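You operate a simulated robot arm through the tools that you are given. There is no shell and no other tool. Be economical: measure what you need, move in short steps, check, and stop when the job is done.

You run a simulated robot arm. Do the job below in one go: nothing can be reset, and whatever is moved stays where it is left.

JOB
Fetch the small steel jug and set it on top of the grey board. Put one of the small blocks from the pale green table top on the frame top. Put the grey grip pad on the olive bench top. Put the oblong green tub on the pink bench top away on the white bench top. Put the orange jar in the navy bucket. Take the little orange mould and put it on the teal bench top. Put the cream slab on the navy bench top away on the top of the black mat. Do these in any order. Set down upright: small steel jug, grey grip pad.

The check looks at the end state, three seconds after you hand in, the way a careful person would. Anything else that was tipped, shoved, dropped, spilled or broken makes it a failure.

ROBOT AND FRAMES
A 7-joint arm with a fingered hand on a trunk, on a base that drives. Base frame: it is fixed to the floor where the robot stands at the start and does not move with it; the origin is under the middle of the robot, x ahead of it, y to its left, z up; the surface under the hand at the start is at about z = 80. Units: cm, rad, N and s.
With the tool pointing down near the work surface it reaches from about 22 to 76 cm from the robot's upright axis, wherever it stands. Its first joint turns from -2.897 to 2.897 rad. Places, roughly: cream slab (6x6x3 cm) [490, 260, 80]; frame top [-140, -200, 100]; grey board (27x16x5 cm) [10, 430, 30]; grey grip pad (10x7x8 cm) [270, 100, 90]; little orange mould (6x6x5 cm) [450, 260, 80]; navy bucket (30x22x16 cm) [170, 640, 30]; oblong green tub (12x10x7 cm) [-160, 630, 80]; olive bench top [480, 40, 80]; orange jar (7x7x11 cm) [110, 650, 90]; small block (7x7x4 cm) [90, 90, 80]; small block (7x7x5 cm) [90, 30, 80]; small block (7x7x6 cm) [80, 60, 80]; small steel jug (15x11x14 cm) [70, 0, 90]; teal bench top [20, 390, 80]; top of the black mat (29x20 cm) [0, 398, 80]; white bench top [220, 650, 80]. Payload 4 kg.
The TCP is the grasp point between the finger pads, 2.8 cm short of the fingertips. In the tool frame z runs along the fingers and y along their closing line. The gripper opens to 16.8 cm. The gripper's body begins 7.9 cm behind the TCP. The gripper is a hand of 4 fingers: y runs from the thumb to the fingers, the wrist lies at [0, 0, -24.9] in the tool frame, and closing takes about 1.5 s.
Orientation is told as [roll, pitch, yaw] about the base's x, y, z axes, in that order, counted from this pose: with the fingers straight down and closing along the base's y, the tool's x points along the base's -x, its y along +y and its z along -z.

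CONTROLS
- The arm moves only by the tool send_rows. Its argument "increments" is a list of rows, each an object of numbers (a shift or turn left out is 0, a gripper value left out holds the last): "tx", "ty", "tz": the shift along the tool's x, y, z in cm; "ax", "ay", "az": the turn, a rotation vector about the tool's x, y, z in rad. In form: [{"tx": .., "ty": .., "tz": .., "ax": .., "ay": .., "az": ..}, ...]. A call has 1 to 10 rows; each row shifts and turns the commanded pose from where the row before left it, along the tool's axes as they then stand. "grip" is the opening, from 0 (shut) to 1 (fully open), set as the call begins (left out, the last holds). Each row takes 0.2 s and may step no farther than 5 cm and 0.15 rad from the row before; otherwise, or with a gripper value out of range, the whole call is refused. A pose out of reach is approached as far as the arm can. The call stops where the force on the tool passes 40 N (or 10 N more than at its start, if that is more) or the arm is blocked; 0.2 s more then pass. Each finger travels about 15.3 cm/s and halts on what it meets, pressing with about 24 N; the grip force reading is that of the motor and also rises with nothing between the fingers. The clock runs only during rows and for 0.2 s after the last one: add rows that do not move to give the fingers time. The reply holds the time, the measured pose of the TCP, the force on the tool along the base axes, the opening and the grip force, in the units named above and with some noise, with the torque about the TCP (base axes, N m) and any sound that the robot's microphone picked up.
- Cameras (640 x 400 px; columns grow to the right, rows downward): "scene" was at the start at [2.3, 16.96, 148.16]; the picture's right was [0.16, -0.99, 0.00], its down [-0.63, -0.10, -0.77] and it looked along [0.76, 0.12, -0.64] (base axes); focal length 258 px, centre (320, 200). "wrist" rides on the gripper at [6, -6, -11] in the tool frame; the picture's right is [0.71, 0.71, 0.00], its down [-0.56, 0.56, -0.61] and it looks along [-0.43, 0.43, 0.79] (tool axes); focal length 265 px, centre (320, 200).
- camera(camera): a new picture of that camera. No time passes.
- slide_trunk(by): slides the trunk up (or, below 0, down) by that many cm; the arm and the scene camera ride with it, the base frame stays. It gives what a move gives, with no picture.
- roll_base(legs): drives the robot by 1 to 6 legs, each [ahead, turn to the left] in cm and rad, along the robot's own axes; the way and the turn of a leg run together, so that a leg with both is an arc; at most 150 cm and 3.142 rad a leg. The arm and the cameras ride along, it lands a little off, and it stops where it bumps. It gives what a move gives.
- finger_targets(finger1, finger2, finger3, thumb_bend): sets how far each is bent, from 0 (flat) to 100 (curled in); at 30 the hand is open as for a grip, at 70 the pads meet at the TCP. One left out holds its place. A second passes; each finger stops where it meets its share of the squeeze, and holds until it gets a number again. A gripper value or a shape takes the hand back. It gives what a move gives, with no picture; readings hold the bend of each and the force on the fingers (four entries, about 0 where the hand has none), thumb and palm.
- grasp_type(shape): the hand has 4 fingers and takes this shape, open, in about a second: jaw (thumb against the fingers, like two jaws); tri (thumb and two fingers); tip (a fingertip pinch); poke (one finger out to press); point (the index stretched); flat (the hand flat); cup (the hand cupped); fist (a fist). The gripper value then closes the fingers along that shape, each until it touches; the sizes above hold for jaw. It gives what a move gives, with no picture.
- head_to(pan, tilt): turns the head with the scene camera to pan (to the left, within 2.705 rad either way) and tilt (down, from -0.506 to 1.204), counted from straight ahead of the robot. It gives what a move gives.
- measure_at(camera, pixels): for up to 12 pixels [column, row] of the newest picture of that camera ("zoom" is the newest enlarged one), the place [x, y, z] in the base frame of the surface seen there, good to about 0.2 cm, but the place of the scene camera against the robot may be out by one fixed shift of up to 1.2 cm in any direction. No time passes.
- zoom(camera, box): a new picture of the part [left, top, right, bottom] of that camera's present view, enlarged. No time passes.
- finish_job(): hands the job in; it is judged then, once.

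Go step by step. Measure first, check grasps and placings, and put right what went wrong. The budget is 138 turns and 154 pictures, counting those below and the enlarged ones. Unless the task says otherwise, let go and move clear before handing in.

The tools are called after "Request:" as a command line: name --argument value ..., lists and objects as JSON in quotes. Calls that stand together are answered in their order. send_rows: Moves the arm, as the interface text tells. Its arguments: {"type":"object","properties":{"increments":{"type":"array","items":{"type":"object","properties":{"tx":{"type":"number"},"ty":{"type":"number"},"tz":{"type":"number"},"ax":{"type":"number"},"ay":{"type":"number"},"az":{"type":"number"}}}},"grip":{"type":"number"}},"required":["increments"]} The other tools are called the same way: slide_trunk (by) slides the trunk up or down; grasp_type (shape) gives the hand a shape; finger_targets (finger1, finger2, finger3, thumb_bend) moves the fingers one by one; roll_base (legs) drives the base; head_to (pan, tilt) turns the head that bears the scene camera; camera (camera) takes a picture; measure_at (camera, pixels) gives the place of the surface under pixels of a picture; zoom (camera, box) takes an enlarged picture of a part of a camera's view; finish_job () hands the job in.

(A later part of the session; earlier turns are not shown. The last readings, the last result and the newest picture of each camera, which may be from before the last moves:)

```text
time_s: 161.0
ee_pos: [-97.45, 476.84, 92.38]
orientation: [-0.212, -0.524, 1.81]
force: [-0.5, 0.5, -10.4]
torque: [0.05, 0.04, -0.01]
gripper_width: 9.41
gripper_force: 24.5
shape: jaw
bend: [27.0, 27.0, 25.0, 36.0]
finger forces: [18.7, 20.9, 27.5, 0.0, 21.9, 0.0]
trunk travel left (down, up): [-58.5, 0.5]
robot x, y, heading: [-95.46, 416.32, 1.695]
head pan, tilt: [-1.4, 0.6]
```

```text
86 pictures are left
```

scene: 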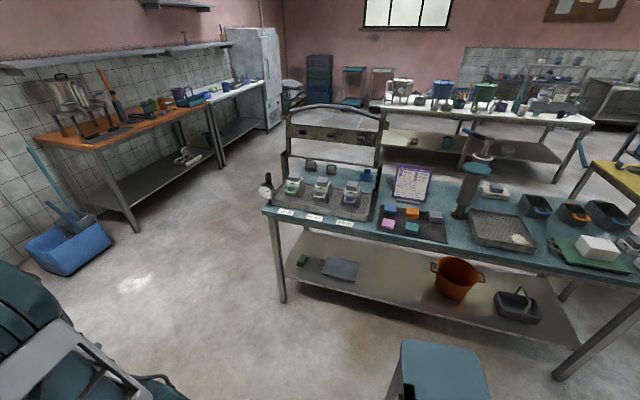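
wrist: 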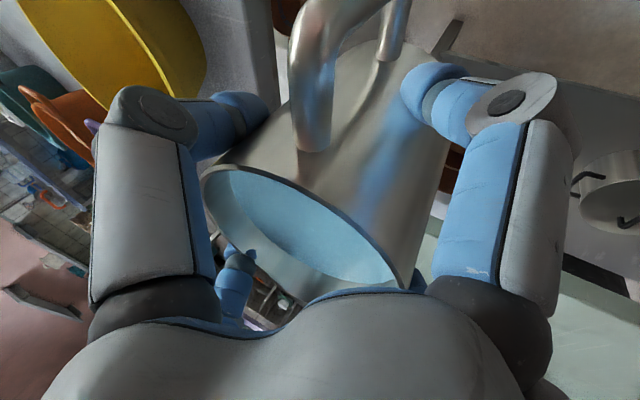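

The grey board is on the lower shelf at (340,268); the black mat with coloured bits is at (413,222). Measuring.

Request:
measure_at --camera "scene" --pixels '[[328, 260], [358, 264], [350, 281], [322, 273], [340, 268], [300, 262], [285, 272], [268, 215], [320, 224], [282, 300], [400, 285], [540, 295]]'

Request:
zoom --camera "scene" --box '[240, 90, 480, 310]'

Request:
measure_at --camera "scene" --pixels '[[380, 206], [447, 213], [447, 243], [372, 232], [425, 240], [460, 205], [350, 130], [290, 180], [415, 190], [395, 246], [455, 230], [560, 240]]'

```text
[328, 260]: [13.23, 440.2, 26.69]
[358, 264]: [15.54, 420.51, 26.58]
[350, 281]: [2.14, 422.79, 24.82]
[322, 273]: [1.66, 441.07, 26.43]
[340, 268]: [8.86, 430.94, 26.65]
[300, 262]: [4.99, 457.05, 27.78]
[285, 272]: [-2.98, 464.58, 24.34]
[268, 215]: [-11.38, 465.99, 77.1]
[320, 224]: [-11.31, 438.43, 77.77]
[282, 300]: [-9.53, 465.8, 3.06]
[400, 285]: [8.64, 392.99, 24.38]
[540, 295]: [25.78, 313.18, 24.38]
```

```text
1.82 times, centred on (360, 200) of scene
```

zoom: 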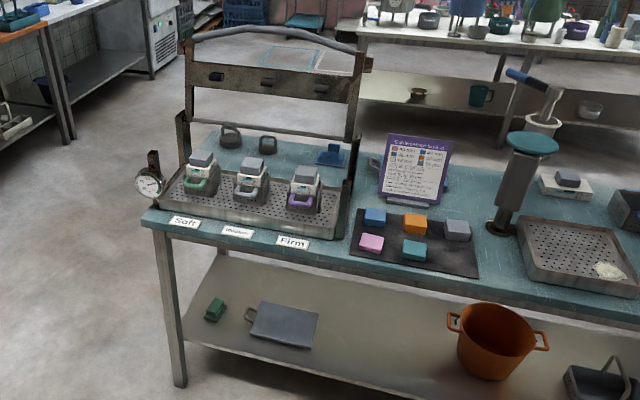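

```text
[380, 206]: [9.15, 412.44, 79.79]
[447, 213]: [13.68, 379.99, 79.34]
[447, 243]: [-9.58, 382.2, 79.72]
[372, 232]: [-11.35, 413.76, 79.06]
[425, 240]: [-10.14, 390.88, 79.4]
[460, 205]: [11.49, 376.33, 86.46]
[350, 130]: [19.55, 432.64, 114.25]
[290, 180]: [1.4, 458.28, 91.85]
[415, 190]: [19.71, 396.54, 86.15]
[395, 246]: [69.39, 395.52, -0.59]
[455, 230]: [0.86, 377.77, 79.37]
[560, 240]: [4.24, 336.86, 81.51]
```

The board's top is at about x 2–15, y 420–441, z≈27; the bench edge is at x≈-11.4. I'll place myself so the lean is square to the edge, then lower the trunk in front of it.

Request:
measure_at --camera "scene" --pixels '[[320, 228], [320, 232], [320, 236], [400, 247], [400, 251], [400, 255]]'

Request:
roll_base --legs '[[0, -2.14], [13.9, 0], [0, 0.735]]'

Request:
slide_trunk --by -50

Request:
head_to --pan 0.0 --tilt 0.5

Request:
camera --camera "scene"

```text
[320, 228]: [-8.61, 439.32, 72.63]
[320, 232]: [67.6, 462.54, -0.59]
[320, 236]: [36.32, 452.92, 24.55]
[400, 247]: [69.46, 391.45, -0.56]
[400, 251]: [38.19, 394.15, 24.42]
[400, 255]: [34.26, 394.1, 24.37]
```

```text
time_s: 169.4
ee_pos: [-24.17, 422.48, 92.4]
orientation: [-0.214, -0.523, 0.406]
force: [0.2, 0.5, -10.5]
torque: [0.05, -0.01, 0.0]
gripper_width: 9.37
gripper_force: 23.7
shape: jaw
bend: [27.0, 27.0, 26.0, 36.0]
finger forces: [18.0, 20.8, 26.8, 0.0, 21.5, 0.1]
trunk travel left (down, up): [-58.5, 0.5]
robot x, y, heading: [-83.06, 410.56, 0.296]
head pan, tilt: [-1.4, 0.6]
```

```text
refused: -50 is not a number from -40 to 40
```

```text
time_s: 170.9
ee_pos: [-24.17, 422.44, 92.38]
orientation: [-0.213, -0.523, 0.405]
force: [-0.8, 0.0, -10.3]
torque: [0.05, -0.03, 0.01]
gripper_width: 9.34
gripper_force: 24.3
shape: jaw
bend: [27.0, 27.0, 26.0, 36.0]
finger forces: [18.6, 20.8, 26.9, 0.0, 21.5, 0.1]
trunk travel left (down, up): [-58.5, 0.5]
robot x, y, heading: [-83.09, 410.83, 0.293]
head pan, tilt: [0.0, 0.499]
```

```text
84 pictures are left
```

scene: 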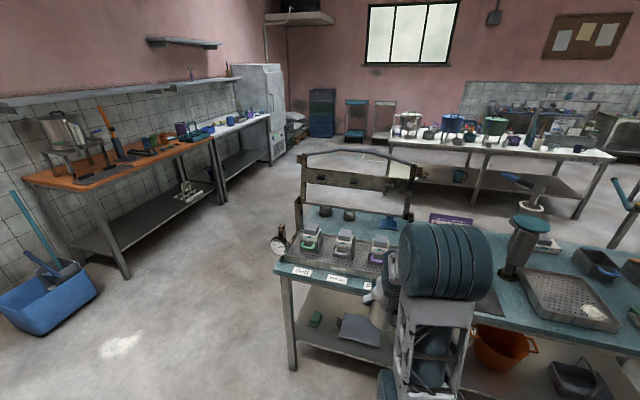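

The trunk moves at most 40 cm per call; sliding down 40 and then 11.

Request:
slide_trunk --by -40

Request:
slide_trunk --by -10.5

Request:
camera --camera "scene"

Request:
camera --camera "wrist"

```text
time_s: 174.8
ee_pos: [-24.0, 422.41, 52.34]
orientation: [-0.213, -0.523, 0.406]
force: [-0.7, 0.2, -10.0]
torque: [0.06, -0.01, 0.01]
gripper_width: 9.36
gripper_force: 24.0
shape: jaw
bend: [27.0, 27.0, 26.0, 36.0]
finger forces: [18.7, 20.8, 26.7, 0.0, 21.3, 0.0]
trunk travel left (down, up): [-18.5, 40.5]
robot x, y, heading: [-83.1, 410.5, 0.292]
head pan, tilt: [0.0, 0.499]
```

```text
time_s: 176.1
ee_pos: [-24.02, 422.33, 41.89]
orientation: [-0.214, -0.524, 0.404]
force: [0.3, 0.3, -9.7]
torque: [0.03, -0.01, 0.0]
gripper_width: 9.36
gripper_force: 23.9
shape: jaw
bend: [27.0, 27.0, 26.0, 36.0]
finger forces: [18.6, 20.7, 26.7, 0.1, 21.4, 0.0]
trunk travel left (down, up): [-8.0, 51.0]
robot x, y, heading: [-83.07, 410.9, 0.293]
head pan, tilt: [0.0, 0.499]
```

```text
83 pictures are left
```

scene: 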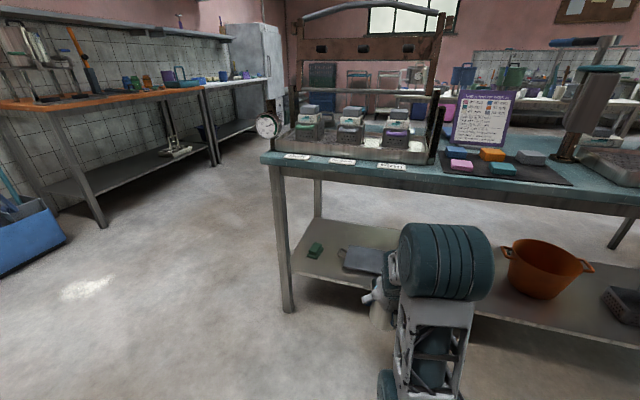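

```text
82 pictures are left
```

wrist: 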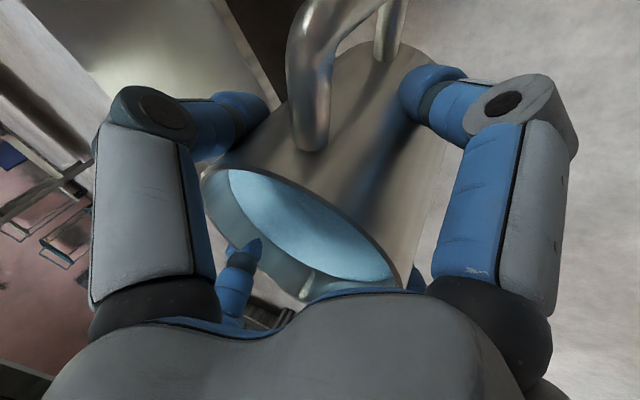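

Jug bottom is near z≈32, above the board. Driving in 20 cm first.

Request:
roll_base --legs '[[20, 0]]'

Request:
camera --camera "scene"

Request:
camera --camera "wrist"

```text
time_s: 177.7
ee_pos: [-4.86, 428.19, 41.8]
orientation: [-0.213, -0.523, 0.403]
force: [-0.2, 0.8, -9.5]
torque: [0.03, 0.0, -0.01]
gripper_width: 9.36
gripper_force: 23.6
shape: jaw
bend: [27.0, 27.0, 26.0, 36.0]
finger forces: [18.8, 21.0, 26.7, 0.0, 21.2, 0.0]
trunk travel left (down, up): [-8.0, 51.0]
robot x, y, heading: [-63.97, 416.34, 0.295]
head pan, tilt: [0.0, 0.499]
```

```text
81 pictures are left
```

scene: 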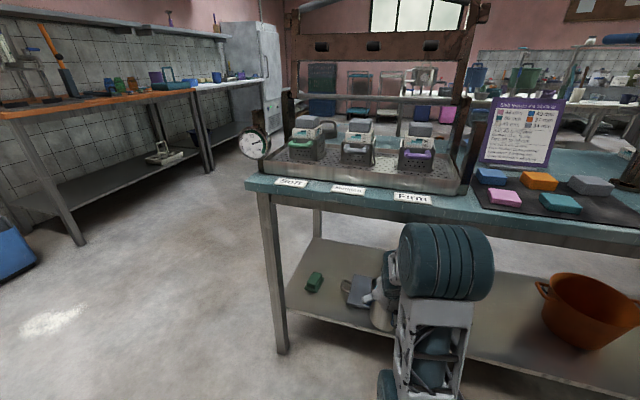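

```text
80 pictures are left
```

wrist: 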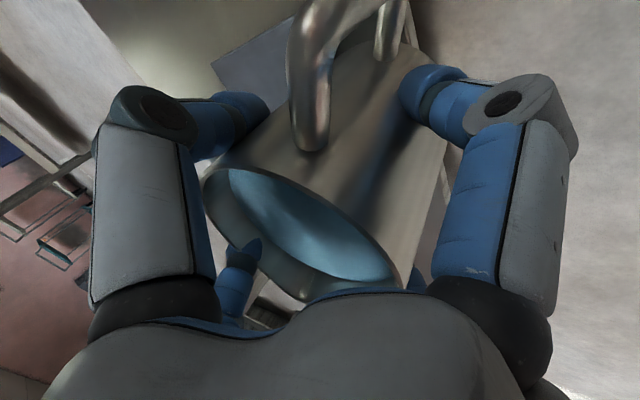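

I'll measure the board in the wrist picture, at (230,70) and (270,60), and the arm's clearance to the bench.

Request:
measure_at --camera "wrist" --pixels '[[216, 65], [285, 25], [235, 78], [270, 60], [180, 60], [245, 30], [330, 110], [400, 55]]'

Request:
measure_at --camera "scene" --pixels '[[400, 230], [440, 225], [485, 240], [390, 270], [384, 310], [375, 295], [347, 290], [372, 282], [450, 310]]'

```text
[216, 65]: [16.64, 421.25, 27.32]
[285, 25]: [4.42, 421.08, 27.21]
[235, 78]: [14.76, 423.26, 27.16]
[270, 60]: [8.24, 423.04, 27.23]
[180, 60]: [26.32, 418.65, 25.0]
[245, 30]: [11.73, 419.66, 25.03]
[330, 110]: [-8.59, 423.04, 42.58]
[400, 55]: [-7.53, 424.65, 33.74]
```

```text
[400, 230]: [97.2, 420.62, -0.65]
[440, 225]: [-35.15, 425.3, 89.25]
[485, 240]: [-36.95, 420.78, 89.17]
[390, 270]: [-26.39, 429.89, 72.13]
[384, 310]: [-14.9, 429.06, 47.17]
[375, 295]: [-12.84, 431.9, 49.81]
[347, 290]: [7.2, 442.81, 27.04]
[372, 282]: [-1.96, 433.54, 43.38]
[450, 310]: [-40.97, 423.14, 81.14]
```

Board top z≈27.2. I'll lower 3.3 cm for clearance under the bench, then drive in 13.5 cm.

Request:
slide_trunk --by -3.3

Request:
roll_base --legs '[[13.5, 0]]'

Request:
camera --camera "wrist"

Request:
camera --camera "scene"

```text
time_s: 178.5
ee_pos: [-4.97, 428.12, 38.48]
orientation: [-0.214, -0.525, 0.404]
force: [0.0, 0.1, -10.7]
torque: [0.03, -0.01, -0.01]
gripper_width: 9.37
gripper_force: 24.0
shape: jaw
bend: [27.0, 27.0, 26.0, 36.0]
finger forces: [18.9, 20.9, 26.7, 0.0, 21.2, 0.0]
trunk travel left (down, up): [-4.7, 54.3]
robot x, y, heading: [-64.07, 416.47, 0.293]
head pan, tilt: [0.0, 0.499]
```

```text
time_s: 179.8
ee_pos: [8.03, 431.92, 38.54]
orientation: [-0.213, -0.523, 0.403]
force: [-0.6, 0.4, -10.0]
torque: [0.03, -0.02, -0.03]
gripper_width: 9.34
gripper_force: 24.0
shape: jaw
bend: [27.0, 27.0, 26.0, 36.0]
finger forces: [19.1, 21.0, 26.5, 0.0, 21.3, 0.0]
trunk travel left (down, up): [-4.7, 54.3]
robot x, y, heading: [-51.06, 420.31, 0.292]
head pan, tilt: [0.0, 0.499]
```

```text
79 pictures are left
```

wrist: 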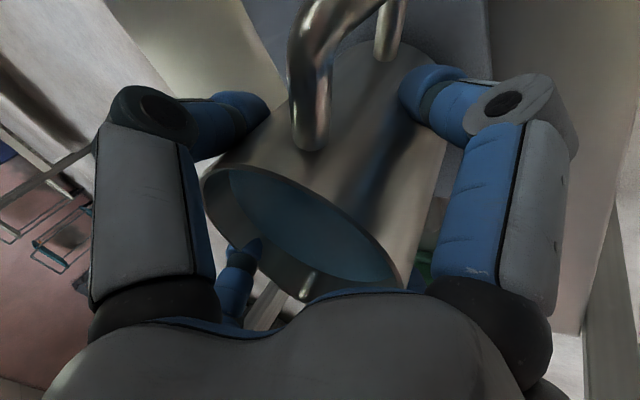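

```text
78 pictures are left
```

scene: 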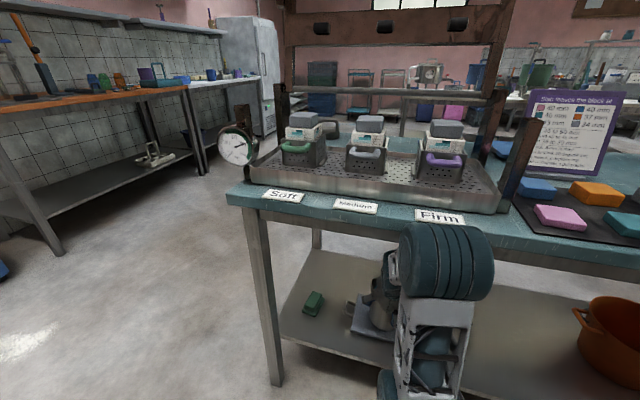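

The jug is over the board. Lowering by trunk in small steps until it touches.

Request:
slide_trunk --by -0.9

Request:
slide_trunk --by -0.25

Request:
zoom --camera "scene" --box '[330, 220, 450, 360]'

```text
time_s: 180.4
ee_pos: [7.97, 431.98, 37.63]
orientation: [-0.214, -0.521, 0.402]
force: [-0.4, 0.1, -10.8]
torque: [0.04, -0.01, 0.02]
gripper_width: 9.35
gripper_force: 24.0
shape: jaw
bend: [27.0, 27.0, 26.0, 36.0]
finger forces: [19.2, 21.0, 26.5, 0.0, 21.2, 0.0]
trunk travel left (down, up): [-3.8, 55.2]
robot x, y, heading: [-51.25, 420.4, 0.293]
head pan, tilt: [0.0, 0.499]
```

```text
time_s: 180.9
ee_pos: [8.02, 432.04, 37.33]
orientation: [-0.212, -0.525, 0.402]
force: [-0.6, -1.3, -4.1]
torque: [-0.03, 0.31, 0.01]
gripper_width: 9.38
gripper_force: 23.8
shape: jaw
bend: [27.0, 27.0, 26.0, 36.0]
finger forces: [21.1, 21.1, 27.9, 0.0, 21.1, 0.0]
trunk travel left (down, up): [-3.5, 55.4]
robot x, y, heading: [-50.78, 420.59, 0.291]
head pan, tilt: [0.0, 0.499]
```

```text
2.86 times, centred on (390, 290) of scene
```

zoom: 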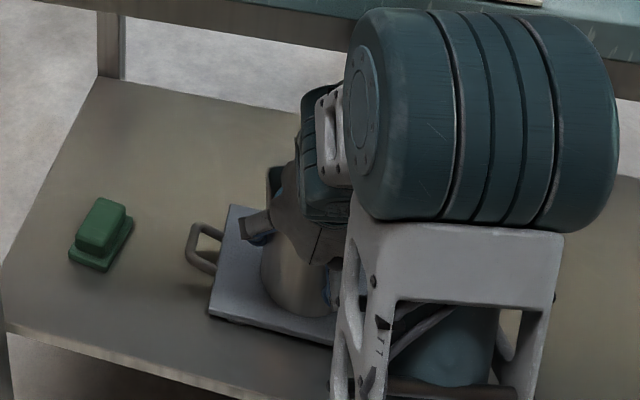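

The weight is nearly on the board. Settling 0.2 cm more and opening the hand.

Request:
slide_trunk --by -0.2

Request:
send_rows --increments '[{}, {}, {}, {}, {}, {}, {}]' --grip 1

Request:
camera --camera "wrist"

```text
time_s: 181.4
ee_pos: [8.12, 431.98, 37.42]
orientation: [-0.214, -0.528, 0.403]
force: [-1.5, -0.1, 9.7]
torque: [-0.09, 0.9, 0.0]
gripper_width: 9.37
gripper_force: 24.7
shape: jaw
bend: [27.0, 27.0, 26.0, 36.0]
finger forces: [24.9, 21.7, 31.1, 0.0, 21.5, 0.0]
trunk travel left (down, up): [-3.3, 55.6]
robot x, y, heading: [-51.14, 420.5, 0.292]
head pan, tilt: [0.0, 0.499]
```

```text
time_s: 183.0
ee_pos: [8.05, 431.95, 37.25]
orientation: [-0.213, -0.522, 0.403]
force: [0.0, 0.1, -0.5]
torque: [-0.02, -0.02, -0.01]
gripper_width: 16.8
gripper_force: 0.0
shape: jaw
bend: [30.0, 30.0, 30.0, 30.0]
finger forces: [0.1, 0.0, 0.0, 0.0, 0.0, 0.1]
trunk travel left (down, up): [-3.3, 55.6]
robot x, y, heading: [-50.86, 420.09, 0.293]
head pan, tilt: [0.0, 0.499]
```

```text
76 pictures are left
```

wrist: 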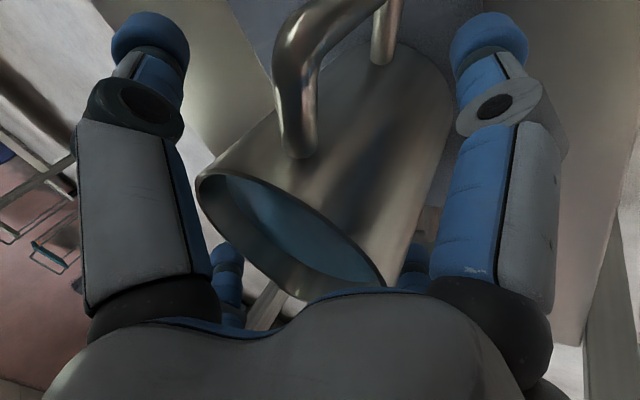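

Released cleanly. Withdrawing 5.5 cm along the tool, then checking.

Request:
send_rows --increments '[{"tz": -1.5}, {"tz": -2}, {"tz": -2}, {}]'

Request:
camera --camera "wrist"

Request:
camera --camera "scene"

```text
time_s: 184.0
ee_pos: [4.96, 432.03, 41.94]
orientation: [-0.212, -0.523, 0.402]
force: [0.5, 0.4, 0.1]
torque: [-0.01, -0.01, -0.02]
gripper_width: 16.77
gripper_force: 0.1
shape: jaw
bend: [30.0, 30.0, 30.0, 30.0]
finger forces: [0.1, 0.0, 0.1, 0.0, 0.0, 0.1]
trunk travel left (down, up): [-3.3, 55.6]
robot x, y, heading: [-50.78, 420.46, 0.291]
head pan, tilt: [0.0, 0.499]
```

```text
75 pictures are left
```

wrist: 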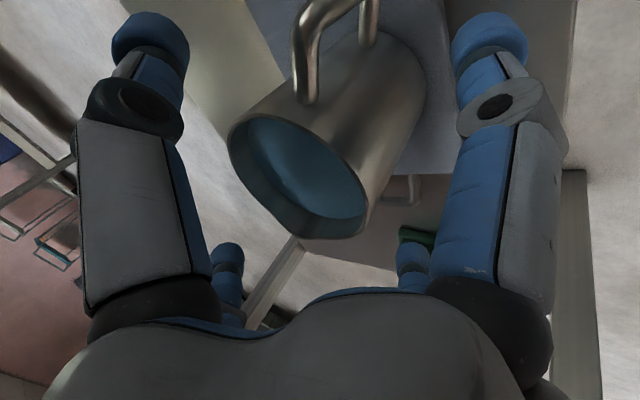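

```text
74 pictures are left
```

scene: 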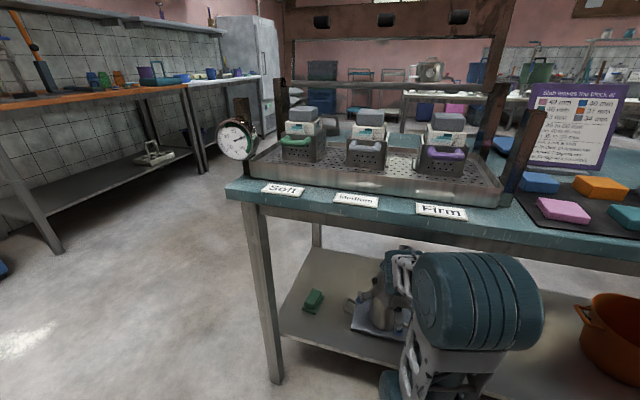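

The jug stands on the board and the fingers are above the rim. Backing the base out 38 cm and looking at the result.

Request:
roll_base --legs '[[-38, 0]]'

Request:
camera --camera "scene"

Request:
zoom --camera "scene" --box '[290, 200, 450, 320]'

```text
time_s: 186.4
ee_pos: [-31.28, 421.31, 41.96]
orientation: [-0.213, -0.524, 0.408]
force: [0.3, -0.7, -0.6]
torque: [-0.02, -0.03, -0.01]
gripper_width: 16.8
gripper_force: 0.1
shape: jaw
bend: [30.0, 30.0, 30.0, 30.0]
finger forces: [0.0, 0.0, 0.0, 0.0, 0.0, 0.0]
trunk travel left (down, up): [-3.3, 55.6]
robot x, y, heading: [-87.04, 409.4, 0.293]
head pan, tilt: [0.0, 0.499]
```

```text
73 pictures are left
```

scene: 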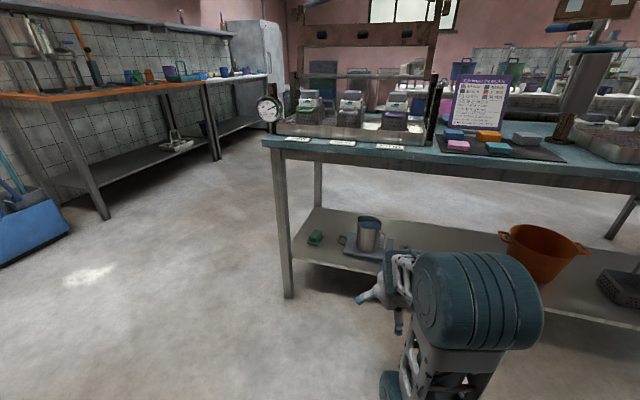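

```text
3.33 times, centred on (370, 260) of scene
```

zoom: 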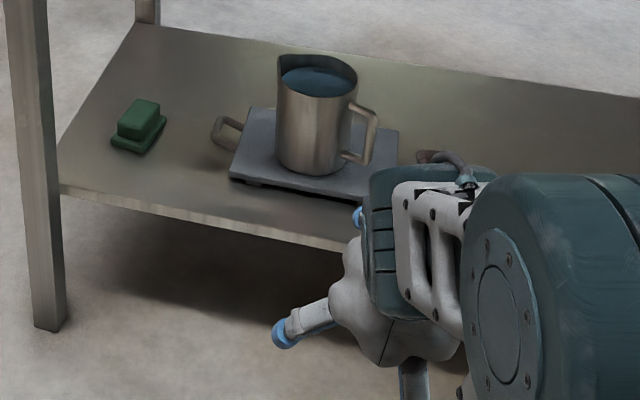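

The jug stands upright on the board, liquid still in it. Next the green tub: I'll raise the trunk, straighten the hand and look toward the pink bench.

Request:
slide_trunk --by 40

Request:
slide_trunk --by 12

Request:
send_rows --increments '[{"tz": -4.5}, {"tz": -4.5}, {"az": -0.148}, {"ax": -0.0646, "ay": 0.1214}, {"ax": -0.0646, "ay": 0.1214}, {"ax": -0.0646, "ay": 0.1214}, {"ax": -0.0646, "ay": 0.1214}, {}]'

Request:
head_to --pan 1.5 --tilt 0.45

Request:
camera --camera "scene"

```text
time_s: 190.3
ee_pos: [-31.29, 421.16, 82.01]
orientation: [-0.213, -0.523, 0.408]
force: [-0.3, 0.1, -0.1]
torque: [0.02, 0.02, 0.01]
gripper_width: 16.8
gripper_force: 0.1
shape: jaw
bend: [30.0, 30.0, 30.0, 30.0]
finger forces: [0.0, 0.1, 0.1, 0.0, 0.0, 0.1]
trunk travel left (down, up): [-43.3, 15.7]
robot x, y, heading: [-87.16, 409.15, 0.296]
head pan, tilt: [0.0, 0.499]
```

```text
time_s: 191.8
ee_pos: [-31.25, 421.18, 93.96]
orientation: [-0.214, -0.525, 0.406]
force: [-0.1, 0.4, -0.4]
torque: [0.01, 0.02, -0.02]
gripper_width: 16.77
gripper_force: 0.1
shape: jaw
bend: [30.0, 30.0, 30.0, 30.0]
finger forces: [0.0, 0.1, 0.1, 0.0, 0.0, 0.0]
trunk travel left (down, up): [-55.4, 3.6]
robot x, y, heading: [-87.47, 409.32, 0.289]
head pan, tilt: [0.0, 0.499]
```

```text
time_s: 193.6
ee_pos: [-35.99, 421.21, 101.52]
orientation: [-0.009, -0.008, 0.496]
force: [0.6, 0.0, -0.2]
torque: [0.0, 0.02, -0.01]
gripper_width: 16.8
gripper_force: 0.1
shape: jaw
bend: [30.0, 30.0, 30.0, 30.0]
finger forces: [0.0, 0.0, 0.0, 0.0, 0.0, 0.0]
trunk travel left (down, up): [-55.4, 3.6]
robot x, y, heading: [-87.23, 409.27, 0.292]
head pan, tilt: [0.0, 0.499]
```

```text
time_s: 195.2
ee_pos: [-36.19, 421.31, 101.49]
orientation: [-0.011, -0.007, 0.497]
force: [-0.8, -0.4, 0.1]
torque: [0.01, 0.03, 0.04]
gripper_width: 16.78
gripper_force: 0.1
shape: jaw
bend: [30.0, 30.0, 30.0, 30.0]
finger forces: [0.1, 0.0, 0.0, 0.0, 0.0, 0.0]
trunk travel left (down, up): [-55.4, 3.6]
robot x, y, heading: [-87.27, 409.58, 0.301]
head pan, tilt: [1.499, 0.45]
```

```text
71 pictures are left
```

scene: 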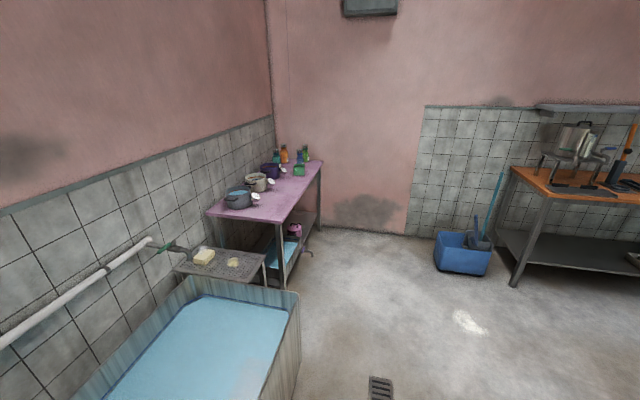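

Request:
zoom --camera "scene" --box '[200, 130, 340, 230]'

Request:
measure_at --camera "scene" --pixels '[[299, 170], [320, 162], [283, 222], [283, 285], [318, 232], [300, 310], [265, 255], [207, 212], [290, 165], [460, 270], [430, 265], [320, 260]]'

```text
4.00 times, centred on (270, 180) of scene
```

zoom: 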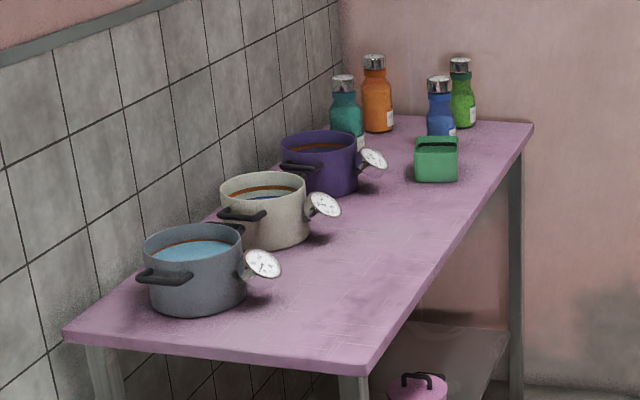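

```text
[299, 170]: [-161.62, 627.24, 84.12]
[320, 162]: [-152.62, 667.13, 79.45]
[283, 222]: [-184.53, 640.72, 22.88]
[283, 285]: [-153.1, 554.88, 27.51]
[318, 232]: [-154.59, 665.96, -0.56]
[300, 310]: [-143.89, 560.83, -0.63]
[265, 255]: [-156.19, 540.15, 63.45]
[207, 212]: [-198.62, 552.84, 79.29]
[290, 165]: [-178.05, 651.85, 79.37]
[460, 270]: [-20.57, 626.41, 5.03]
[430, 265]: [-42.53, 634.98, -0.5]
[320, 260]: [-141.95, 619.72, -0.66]
```

The tub is at about (-162,627) near the front edge (x≈-150) of the pink bench. I'll retract a little and drive to (-97,622) facing -x.

Request:
send_rows --increments '[{"tx": 4}, {"tx": 4}, {"tx": 3}, {}]'

Request:
roll_base --legs '[[0, 1.316], [106, 0], [106, 0], [0, 1.525]]'

Request:
head_to --pan 0.0 --tilt 0.75

Request:
camera --camera "scene"

Request:
camera --camera "wrist"

```text
time_s: 196.2
ee_pos: [-45.94, 415.91, 101.38]
orientation: [-0.01, -0.008, 0.497]
force: [0.3, -0.1, 0.6]
torque: [0.01, 0.02, 0.02]
gripper_width: 16.78
gripper_force: 0.0
shape: jaw
bend: [30.0, 30.0, 30.0, 30.0]
finger forces: [0.0, 0.0, 0.0, 0.0, 0.0, 0.0]
trunk travel left (down, up): [-55.4, 3.6]
robot x, y, heading: [-87.12, 409.4, 0.299]
head pan, tilt: [1.499, 0.45]
```

```text
time_s: 213.7
ee_pos: [-139.63, 626.74, 101.45]
orientation: [-0.009, -0.006, -2.945]
force: [0.6, -0.1, 1.0]
torque: [0.01, -0.01, -0.04]
gripper_width: 16.79
gripper_force: 0.0
shape: jaw
bend: [30.0, 30.0, 30.0, 30.0]
finger forces: [0.1, 0.0, 0.0, 0.0, 0.0, 0.1]
trunk travel left (down, up): [-55.4, 3.6]
robot x, y, heading: [-97.68, 621.12, 3.137]
head pan, tilt: [1.499, 0.45]
```

```text
time_s: 215.3
ee_pos: [-139.73, 626.92, 101.44]
orientation: [-0.011, -0.007, -2.944]
force: [-0.9, -0.3, -0.6]
torque: [0.03, 0.0, -0.03]
gripper_width: 16.78
gripper_force: 0.1
shape: jaw
bend: [30.0, 30.0, 30.0, 30.0]
finger forces: [0.0, 0.0, 0.0, 0.0, 0.0, 0.0]
trunk travel left (down, up): [-55.4, 3.6]
robot x, y, heading: [-98.27, 621.08, 3.137]
head pan, tilt: [0.0, 0.75]
```

```text
69 pictures are left
```

scene: 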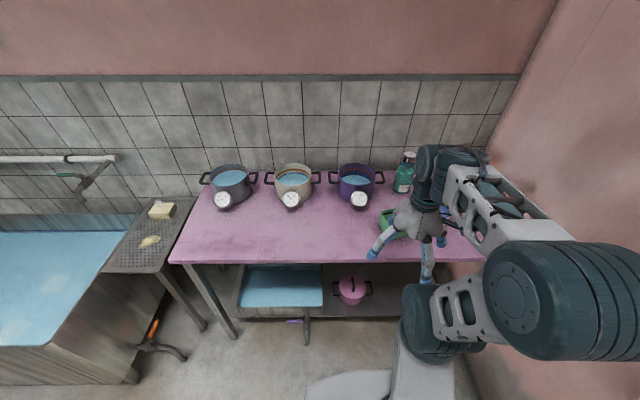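

```text
68 pictures are left
```

wrist: 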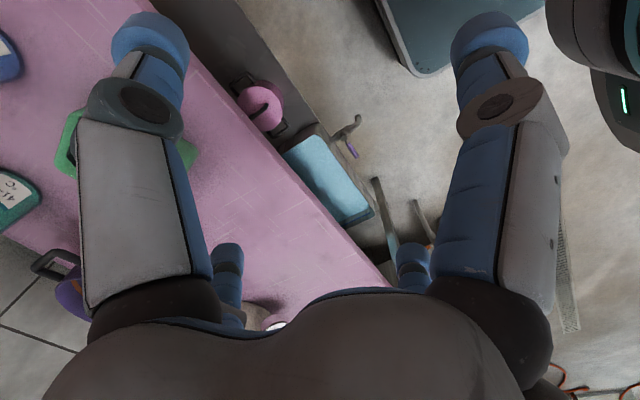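

The tub is hidden behind the thumb; moving the hand over it at this height to look down.

Request:
send_rows --increments '[{"tx": -4.2, "ty": -0.8}, {"tx": -4.2, "ty": -0.8}, {"tx": -4.2, "ty": -0.8}, {"tx": -4.2, "ty": -0.8}, {"tx": -4.2, "ty": -0.8}, {}]'

Request:
camera --camera "wrist"

```text
time_s: 216.7
ee_pos: [-161.21, 626.71, 101.59]
orientation: [-0.012, -0.008, -2.947]
force: [0.0, 0.2, 0.2]
torque: [0.01, 0.01, 0.02]
gripper_width: 16.81
gripper_force: 0.1
shape: jaw
bend: [30.0, 30.0, 30.0, 30.0]
finger forces: [0.1, 0.0, 0.1, 0.0, 0.0, 0.1]
trunk travel left (down, up): [-55.4, 3.6]
robot x, y, heading: [-98.2, 620.67, 3.133]
head pan, tilt: [0.0, 0.75]
```

```text
67 pictures are left
```

wrist: 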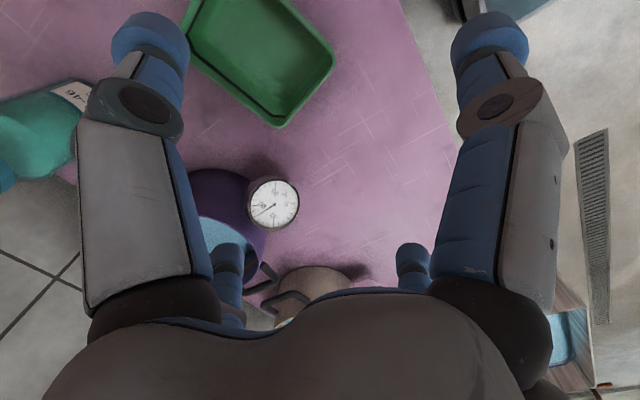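

Request:
measure_at --camera "wrist" --pixels '[[192, 48], [278, 122], [330, 62], [250, 5], [260, 60], [284, 3], [225, 20], [280, 200], [250, 200], [215, 175], [300, 90], [340, 150]]'

Request:
zoom --camera "scene" --box '[340, 130, 500, 290]'

```text
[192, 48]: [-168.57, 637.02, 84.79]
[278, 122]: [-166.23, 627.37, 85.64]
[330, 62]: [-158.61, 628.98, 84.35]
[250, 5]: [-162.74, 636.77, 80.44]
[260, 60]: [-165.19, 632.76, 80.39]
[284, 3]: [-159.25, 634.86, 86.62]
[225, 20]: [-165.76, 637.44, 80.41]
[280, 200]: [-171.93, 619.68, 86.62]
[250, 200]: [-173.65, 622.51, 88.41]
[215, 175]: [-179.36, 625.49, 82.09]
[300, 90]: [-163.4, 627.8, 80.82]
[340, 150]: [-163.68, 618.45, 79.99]
```

```text
2.50 times, centred on (420, 210) of scene
```

zoom: 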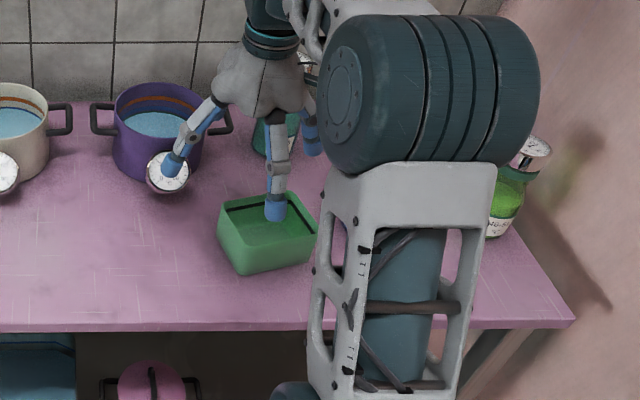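

The tub's rim gives a centre near (-162.7,634), long side already along the tool's y. I'll shift 7.4 cm, lower around it, and close.

Request:
send_rows --increments '[{"ty": -3.7}, {"ty": -3.7}, {"tz": 4.3}, {"tz": 4.3}, {}]'

Request:
camera --camera "wrist"

```text
time_s: 217.9
ee_pos: [-162.68, 634.05, 92.99]
orientation: [-0.011, -0.006, -2.944]
force: [-0.2, 0.0, 0.3]
torque: [-0.01, 0.01, 0.0]
gripper_width: 16.78
gripper_force: 0.0
shape: jaw
bend: [30.0, 30.0, 30.0, 30.0]
finger forces: [0.0, 0.0, 0.0, 0.0, 0.0, 0.1]
trunk travel left (down, up): [-55.4, 3.6]
robot x, y, heading: [-98.13, 620.57, 3.134]
head pan, tilt: [0.0, 0.75]
```

```text
65 pictures are left
```

wrist: 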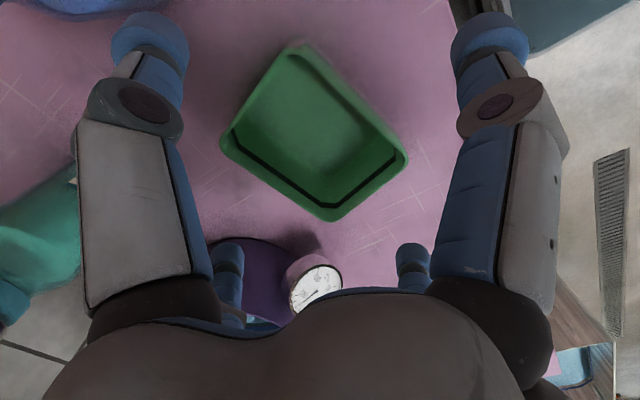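

Rim centre at (315,140) matches the tool axis. Lowering 8.7 cm and closing.

Request:
send_rows --increments '[{"tz": 4.3}, {"tz": 4.3}, {}]'

Request:
send_rows --increments '[{}, {}, {}, {}, {}, {}, {}, {}]' --grip 0.3

Request:
camera --camera "wrist"

```text
time_s: 218.7
ee_pos: [-162.75, 634.12, 84.31]
orientation: [-0.009, -0.009, -2.946]
force: [-0.1, -0.4, -0.6]
torque: [0.02, -0.01, 0.01]
gripper_width: 16.8
gripper_force: 0.1
shape: jaw
bend: [30.0, 30.0, 30.0, 30.0]
finger forces: [0.0, 0.0, 0.0, 0.1, 0.1, 0.0]
trunk travel left (down, up): [-55.4, 3.6]
robot x, y, heading: [-98.34, 620.82, 3.134]
head pan, tilt: [0.0, 0.75]
```

```text
time_s: 220.5
ee_pos: [-162.64, 634.11, 84.49]
orientation: [-0.011, -0.008, -2.947]
force: [-0.4, 0.4, 0.6]
torque: [-0.01, -0.01, 0.03]
gripper_width: 10.26
gripper_force: 24.3
shape: jaw
bend: [79.0, 26.0, 29.0, 27.0]
finger forces: [21.9, 21.7, 21.8, 0.0, 21.8, 0.0]
trunk travel left (down, up): [-55.4, 3.6]
robot x, y, heading: [-98.44, 620.96, 3.139]
head pan, tilt: [0.0, 0.75]
```

```text
64 pictures are left
```

wrist: 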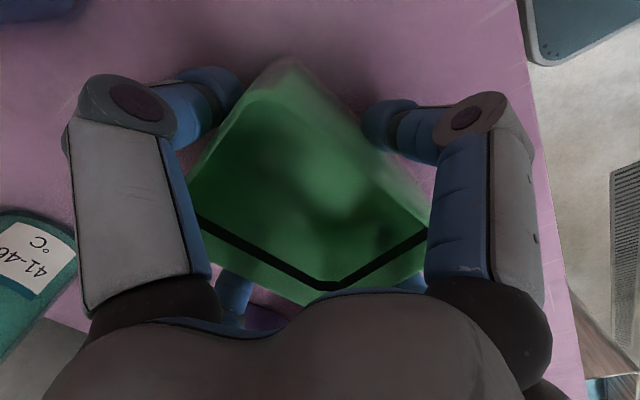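

All four fingers hold the tub (22 N each). Lifting, retracting, and driving along the free lane toward the white bench.

Request:
send_rows --increments '[{"tz": -4.5}, {"tz": -4.5}, {"tz": -4.5}, {"tz": -4.5}, {"tx": 4.5}, {"tx": 4.5}, {"tx": 4.5}, {"tx": 4.5}, {"tx": 3}, {}]'

Request:
roll_base --legs '[[0, 2.225], [95.6, 0], [0, 1.0], [122, 0], [122, 0]]'

Request:
head_to --pan 1.0 --tilt 0.6

Request:
camera --camera "scene"

```text
time_s: 222.7
ee_pos: [-142.07, 638.08, 102.19]
orientation: [-0.012, -0.008, -2.945]
force: [0.0, 0.2, -1.4]
torque: [-0.03, 0.01, 0.04]
gripper_width: 10.24
gripper_force: 24.3
shape: jaw
bend: [79.0, 26.0, 29.0, 27.0]
finger forces: [21.9, 21.8, 21.9, 0.0, 21.7, 0.0]
trunk travel left (down, up): [-55.4, 3.6]
robot x, y, heading: [-98.11, 620.54, 3.137]
head pan, tilt: [0.0, 0.75]
```

```text
time_s: 247.0
ee_pos: [246.85, 547.64, 102.35]
orientation: [-0.011, -0.008, 0.266]
force: [-1.1, 0.4, -0.5]
torque: [0.0, 0.02, -0.05]
gripper_width: 10.2
gripper_force: 24.1
shape: jaw
bend: [79.0, 27.0, 29.0, 27.0]
finger forces: [21.5, 21.4, 21.9, 0.0, 21.7, 0.0]
trunk travel left (down, up): [-55.4, 3.6]
robot x, y, heading: [202.2, 561.94, 0.066]
head pan, tilt: [0.0, 0.75]
```

```text
time_s: 248.3
ee_pos: [246.96, 547.54, 102.27]
orientation: [-0.011, -0.005, 0.267]
force: [-0.1, 0.9, -0.4]
torque: [0.04, 0.05, 0.01]
gripper_width: 10.18
gripper_force: 24.1
shape: jaw
bend: [79.0, 27.0, 29.0, 27.0]
finger forces: [21.4, 21.4, 21.8, 0.0, 21.7, 0.0]
trunk travel left (down, up): [-55.4, 3.6]
robot x, y, heading: [202.33, 561.47, 0.066]
head pan, tilt: [1.0, 0.6]
```

```text
63 pictures are left
```

scene: 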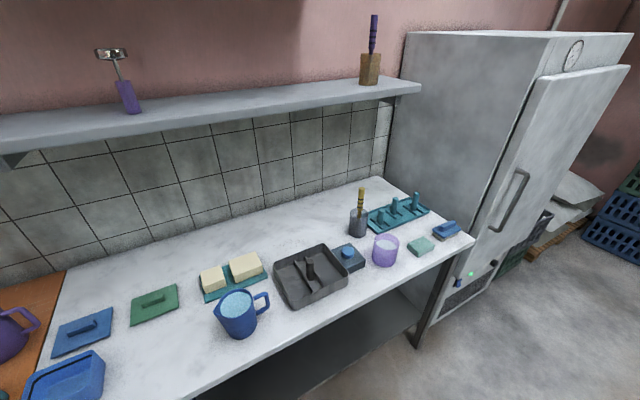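

I see the white bench; I'll measure free spots such as (170,345), (320,330) and (300,240), and the bench edges.

Request:
measure_at --camera "scene" --pixels '[[170, 345], [150, 365], [195, 325], [320, 325], [345, 300], [473, 240], [200, 395], [115, 330], [180, 300], [222, 330], [300, 225], [330, 95]]'

Request:
measure_at --camera "scene" --pixels '[[130, 345], [105, 358], [235, 335], [268, 300], [300, 305], [65, 285], [170, 320], [395, 265], [410, 250], [60, 370], [300, 250], [335, 215]]'

```text
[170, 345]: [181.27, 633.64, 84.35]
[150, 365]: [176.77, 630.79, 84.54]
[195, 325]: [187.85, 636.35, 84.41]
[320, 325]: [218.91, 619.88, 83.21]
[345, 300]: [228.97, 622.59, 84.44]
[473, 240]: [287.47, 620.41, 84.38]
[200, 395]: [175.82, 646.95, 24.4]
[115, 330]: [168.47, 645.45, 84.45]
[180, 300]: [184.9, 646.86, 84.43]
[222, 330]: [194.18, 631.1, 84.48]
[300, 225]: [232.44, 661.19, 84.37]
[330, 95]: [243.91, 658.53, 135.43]
```

```text
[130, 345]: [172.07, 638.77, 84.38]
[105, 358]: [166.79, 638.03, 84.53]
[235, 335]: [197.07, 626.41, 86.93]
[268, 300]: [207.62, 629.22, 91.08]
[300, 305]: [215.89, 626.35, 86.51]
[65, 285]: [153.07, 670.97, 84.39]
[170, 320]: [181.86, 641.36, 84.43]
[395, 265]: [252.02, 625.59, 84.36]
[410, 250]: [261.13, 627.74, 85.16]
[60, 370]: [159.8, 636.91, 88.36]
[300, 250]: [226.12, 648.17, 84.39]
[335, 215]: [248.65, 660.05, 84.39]
```

The top is at z≈85 (corrected) and there is a free patch around (181,632) between the blue tub, green lid and blue mug. I'll back up 22 cm and turn to face it.

Request:
roll_base --legs '[[-22, 0], [0, 1.505]]'

Request:
head_to --pan 0.0 --tilt 0.8

Request:
camera --camera "scene"

```text
time_s: 253.6
ee_pos: [197.72, 603.79, 102.24]
orientation: [-0.01, -0.006, 1.757]
force: [0.6, -1.2, -0.6]
torque: [0.01, 0.01, -0.02]
gripper_width: 10.18
gripper_force: 24.1
shape: jaw
bend: [79.0, 27.0, 29.0, 27.0]
finger forces: [21.0, 21.2, 21.7, 0.0, 21.9, 0.0]
trunk travel left (down, up): [-55.4, 3.6]
robot x, y, heading: [180.02, 559.93, 1.555]
head pan, tilt: [1.0, 0.6]
```

```text
time_s: 254.8
ee_pos: [197.73, 603.89, 102.24]
orientation: [-0.01, -0.007, 1.758]
force: [0.3, 0.0, -0.8]
torque: [-0.05, 0.01, 0.0]
gripper_width: 10.18
gripper_force: 23.9
shape: jaw
bend: [79.0, 27.0, 29.0, 27.0]
finger forces: [21.2, 21.3, 21.8, 0.0, 21.9, 0.0]
trunk travel left (down, up): [-55.4, 3.6]
robot x, y, heading: [180.01, 560.12, 1.555]
head pan, tilt: [0.0, 0.799]
```

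```text
62 pictures are left
```

scene: 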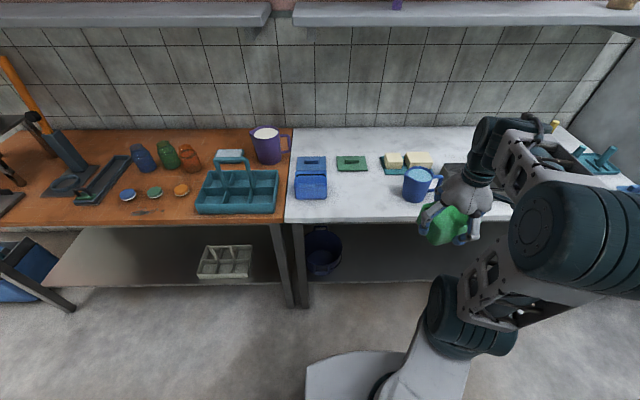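

Free patch around (362,198) between the blue tub and the blue mug. Measuring it, plus the orange jar (190,158) and navy bucket (322,250).

Request:
measure_at --camera "scene" --pixels '[[362, 198], [330, 195], [400, 195], [362, 221], [352, 172], [190, 158], [190, 170], [168, 155], [322, 235], [306, 250], [342, 250], [322, 275]]'

Request:
zoom --camera "scene" --box '[100, 110, 400, 300]'

```text
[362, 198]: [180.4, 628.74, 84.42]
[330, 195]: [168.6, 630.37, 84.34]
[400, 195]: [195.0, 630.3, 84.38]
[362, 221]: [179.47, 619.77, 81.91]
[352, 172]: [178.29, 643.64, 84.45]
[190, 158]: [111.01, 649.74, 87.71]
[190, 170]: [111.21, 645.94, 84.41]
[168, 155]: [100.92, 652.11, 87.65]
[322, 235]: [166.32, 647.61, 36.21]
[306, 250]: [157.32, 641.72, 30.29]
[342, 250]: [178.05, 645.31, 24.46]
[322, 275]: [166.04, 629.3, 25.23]
```

```text
2.11 times, centred on (250, 205) of scene
```

zoom: 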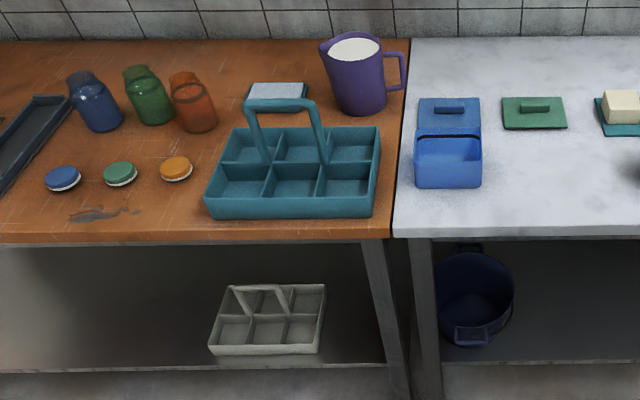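

Carrying the tub over (181.5,631.5) and lowering most of the way.

Request:
send_rows --increments '[{"tx": -4.3, "ty": 1.54}, {"tx": -4.3, "ty": 1.54}, {"tx": -4.3, "ty": 1.54}, {"tx": -4.3, "ty": 1.54}, {"tx": -4.3, "ty": 1.54}, {"tx": -4.3, "ty": 1.54}, {"tx": -4.3, "ty": 1.54}, {"tz": 4}, {"tz": 4}, {}]'

Request:
camera --camera "scene"

```text
time_s: 257.1
ee_pos: [181.58, 631.52, 94.39]
orientation: [-0.011, -0.007, 1.757]
force: [-0.1, 0.5, -0.8]
torque: [0.01, 0.0, 0.0]
gripper_width: 10.19
gripper_force: 24.0
shape: jaw
bend: [79.0, 27.0, 29.0, 27.0]
finger forces: [21.1, 21.2, 21.9, 0.0, 21.8, 0.1]
trunk travel left (down, up): [-55.4, 3.6]
robot x, y, heading: [179.99, 560.44, 1.559]
head pan, tilt: [0.0, 0.799]
```

```text
60 pictures are left
```

scene: 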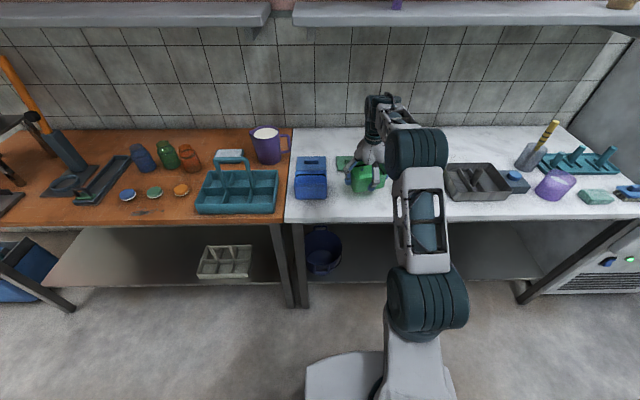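

In place. Lowering to just above the top, then in small steps to contact.

Request:
send_rows --increments '[{"tz": 2.4}, {"tz": 2.2}, {}]'

Request:
send_rows --increments '[{"tz": 0.3}, {}]'

Request:
send_rows --increments '[{"tz": 0.3}, {}]'

```text
time_s: 257.9
ee_pos: [181.6, 631.54, 89.78]
orientation: [-0.01, -0.006, 1.757]
force: [-0.7, 0.3, -0.1]
torque: [-0.03, 0.01, -0.01]
gripper_width: 10.14
gripper_force: 24.0
shape: jaw
bend: [79.0, 27.0, 29.0, 27.0]
finger forces: [21.3, 21.2, 21.9, 0.0, 21.7, 0.0]
trunk travel left (down, up): [-55.4, 3.6]
robot x, y, heading: [180.08, 560.35, 1.557]
head pan, tilt: [0.0, 0.799]
```

```text
time_s: 258.4
ee_pos: [181.57, 631.6, 89.49]
orientation: [-0.011, -0.007, 1.758]
force: [-0.2, 0.5, -0.2]
torque: [-0.02, 0.02, -0.03]
gripper_width: 10.17
gripper_force: 24.1
shape: jaw
bend: [79.0, 27.0, 29.0, 27.0]
finger forces: [21.3, 21.2, 21.9, 0.0, 21.7, 0.1]
trunk travel left (down, up): [-55.4, 3.6]
robot x, y, heading: [180.21, 560.29, 1.555]
head pan, tilt: [0.0, 0.799]
```

```text
time_s: 259.1
ee_pos: [181.57, 631.54, 89.35]
orientation: [-0.012, -0.012, 1.758]
force: [1.0, -0.4, 7.2]
torque: [0.04, 0.06, 0.02]
gripper_width: 10.16
gripper_force: 24.0
shape: jaw
bend: [79.0, 27.0, 29.0, 27.0]
finger forces: [22.2, 21.9, 22.5, 0.0, 22.2, 0.0]
trunk travel left (down, up): [-55.4, 3.6]
robot x, y, heading: [179.94, 560.11, 1.556]
head pan, tilt: [0.0, 0.799]
```

Touchdown at 7 N. Releasing and rising.

Request:
send_rows --increments '[{}, {}, {}, {}, {}, {}]' --grip 1

Request:
send_rows --increments '[{"tz": -2.5}, {"tz": -4}, {"tz": -4}, {"tz": -4}, {"tz": -3}, {"tx": 4}, {"tx": 4}, {"tx": 4}, {"tx": 4}, {}]'

Request:
camera --camera "scene"

Request:
zoom --camera "scene" --box '[110, 110, 290, 225]'

```text
time_s: 260.4
ee_pos: [181.65, 631.61, 89.11]
orientation: [-0.011, -0.008, 1.757]
force: [-0.1, -0.9, 0.3]
torque: [-0.02, 0.0, 0.0]
gripper_width: 16.77
gripper_force: 0.1
shape: jaw
bend: [30.0, 30.0, 30.0, 30.0]
finger forces: [0.0, 0.0, 0.0, 0.1, 0.0, 0.1]
trunk travel left (down, up): [-55.4, 3.6]
robot x, y, heading: [180.36, 560.49, 1.555]
head pan, tilt: [0.0, 0.799]
```

```text
time_s: 262.6
ee_pos: [184.17, 615.87, 106.59]
orientation: [-0.01, -0.007, 1.762]
force: [-0.6, -0.7, 0.1]
torque: [0.01, -0.05, 0.01]
gripper_width: 16.81
gripper_force: 0.0
shape: jaw
bend: [30.0, 30.0, 30.0, 30.0]
finger forces: [0.0, 0.0, 0.1, 0.1, 0.0, 0.1]
out of reach, approached as far as the arm can: row 4
trunk travel left (down, up): [-55.4, 3.6]
robot x, y, heading: [179.91, 560.49, 1.554]
head pan, tilt: [0.0, 0.799]
```

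```text
59 pictures are left
```

scene: 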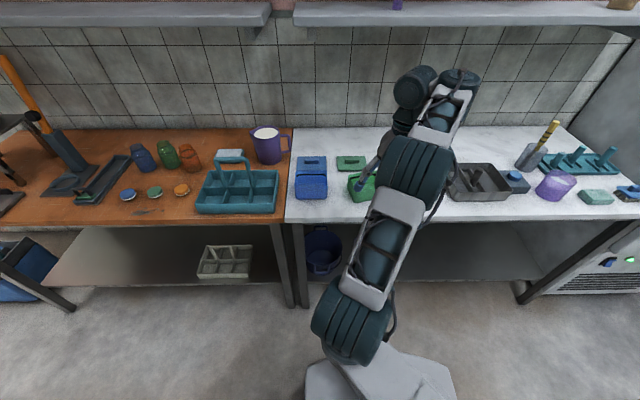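

```text
3.48 times, centred on (200, 168) of scene
```

zoom: 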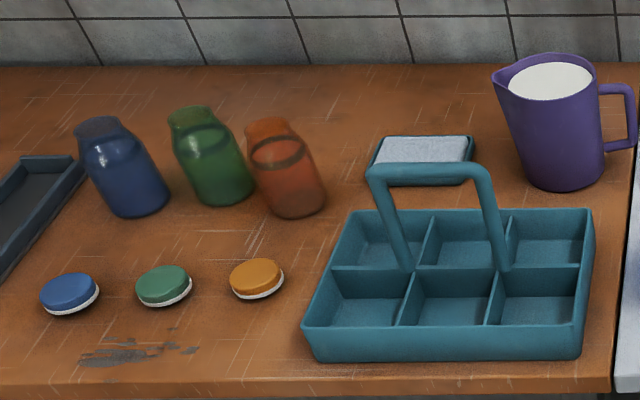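

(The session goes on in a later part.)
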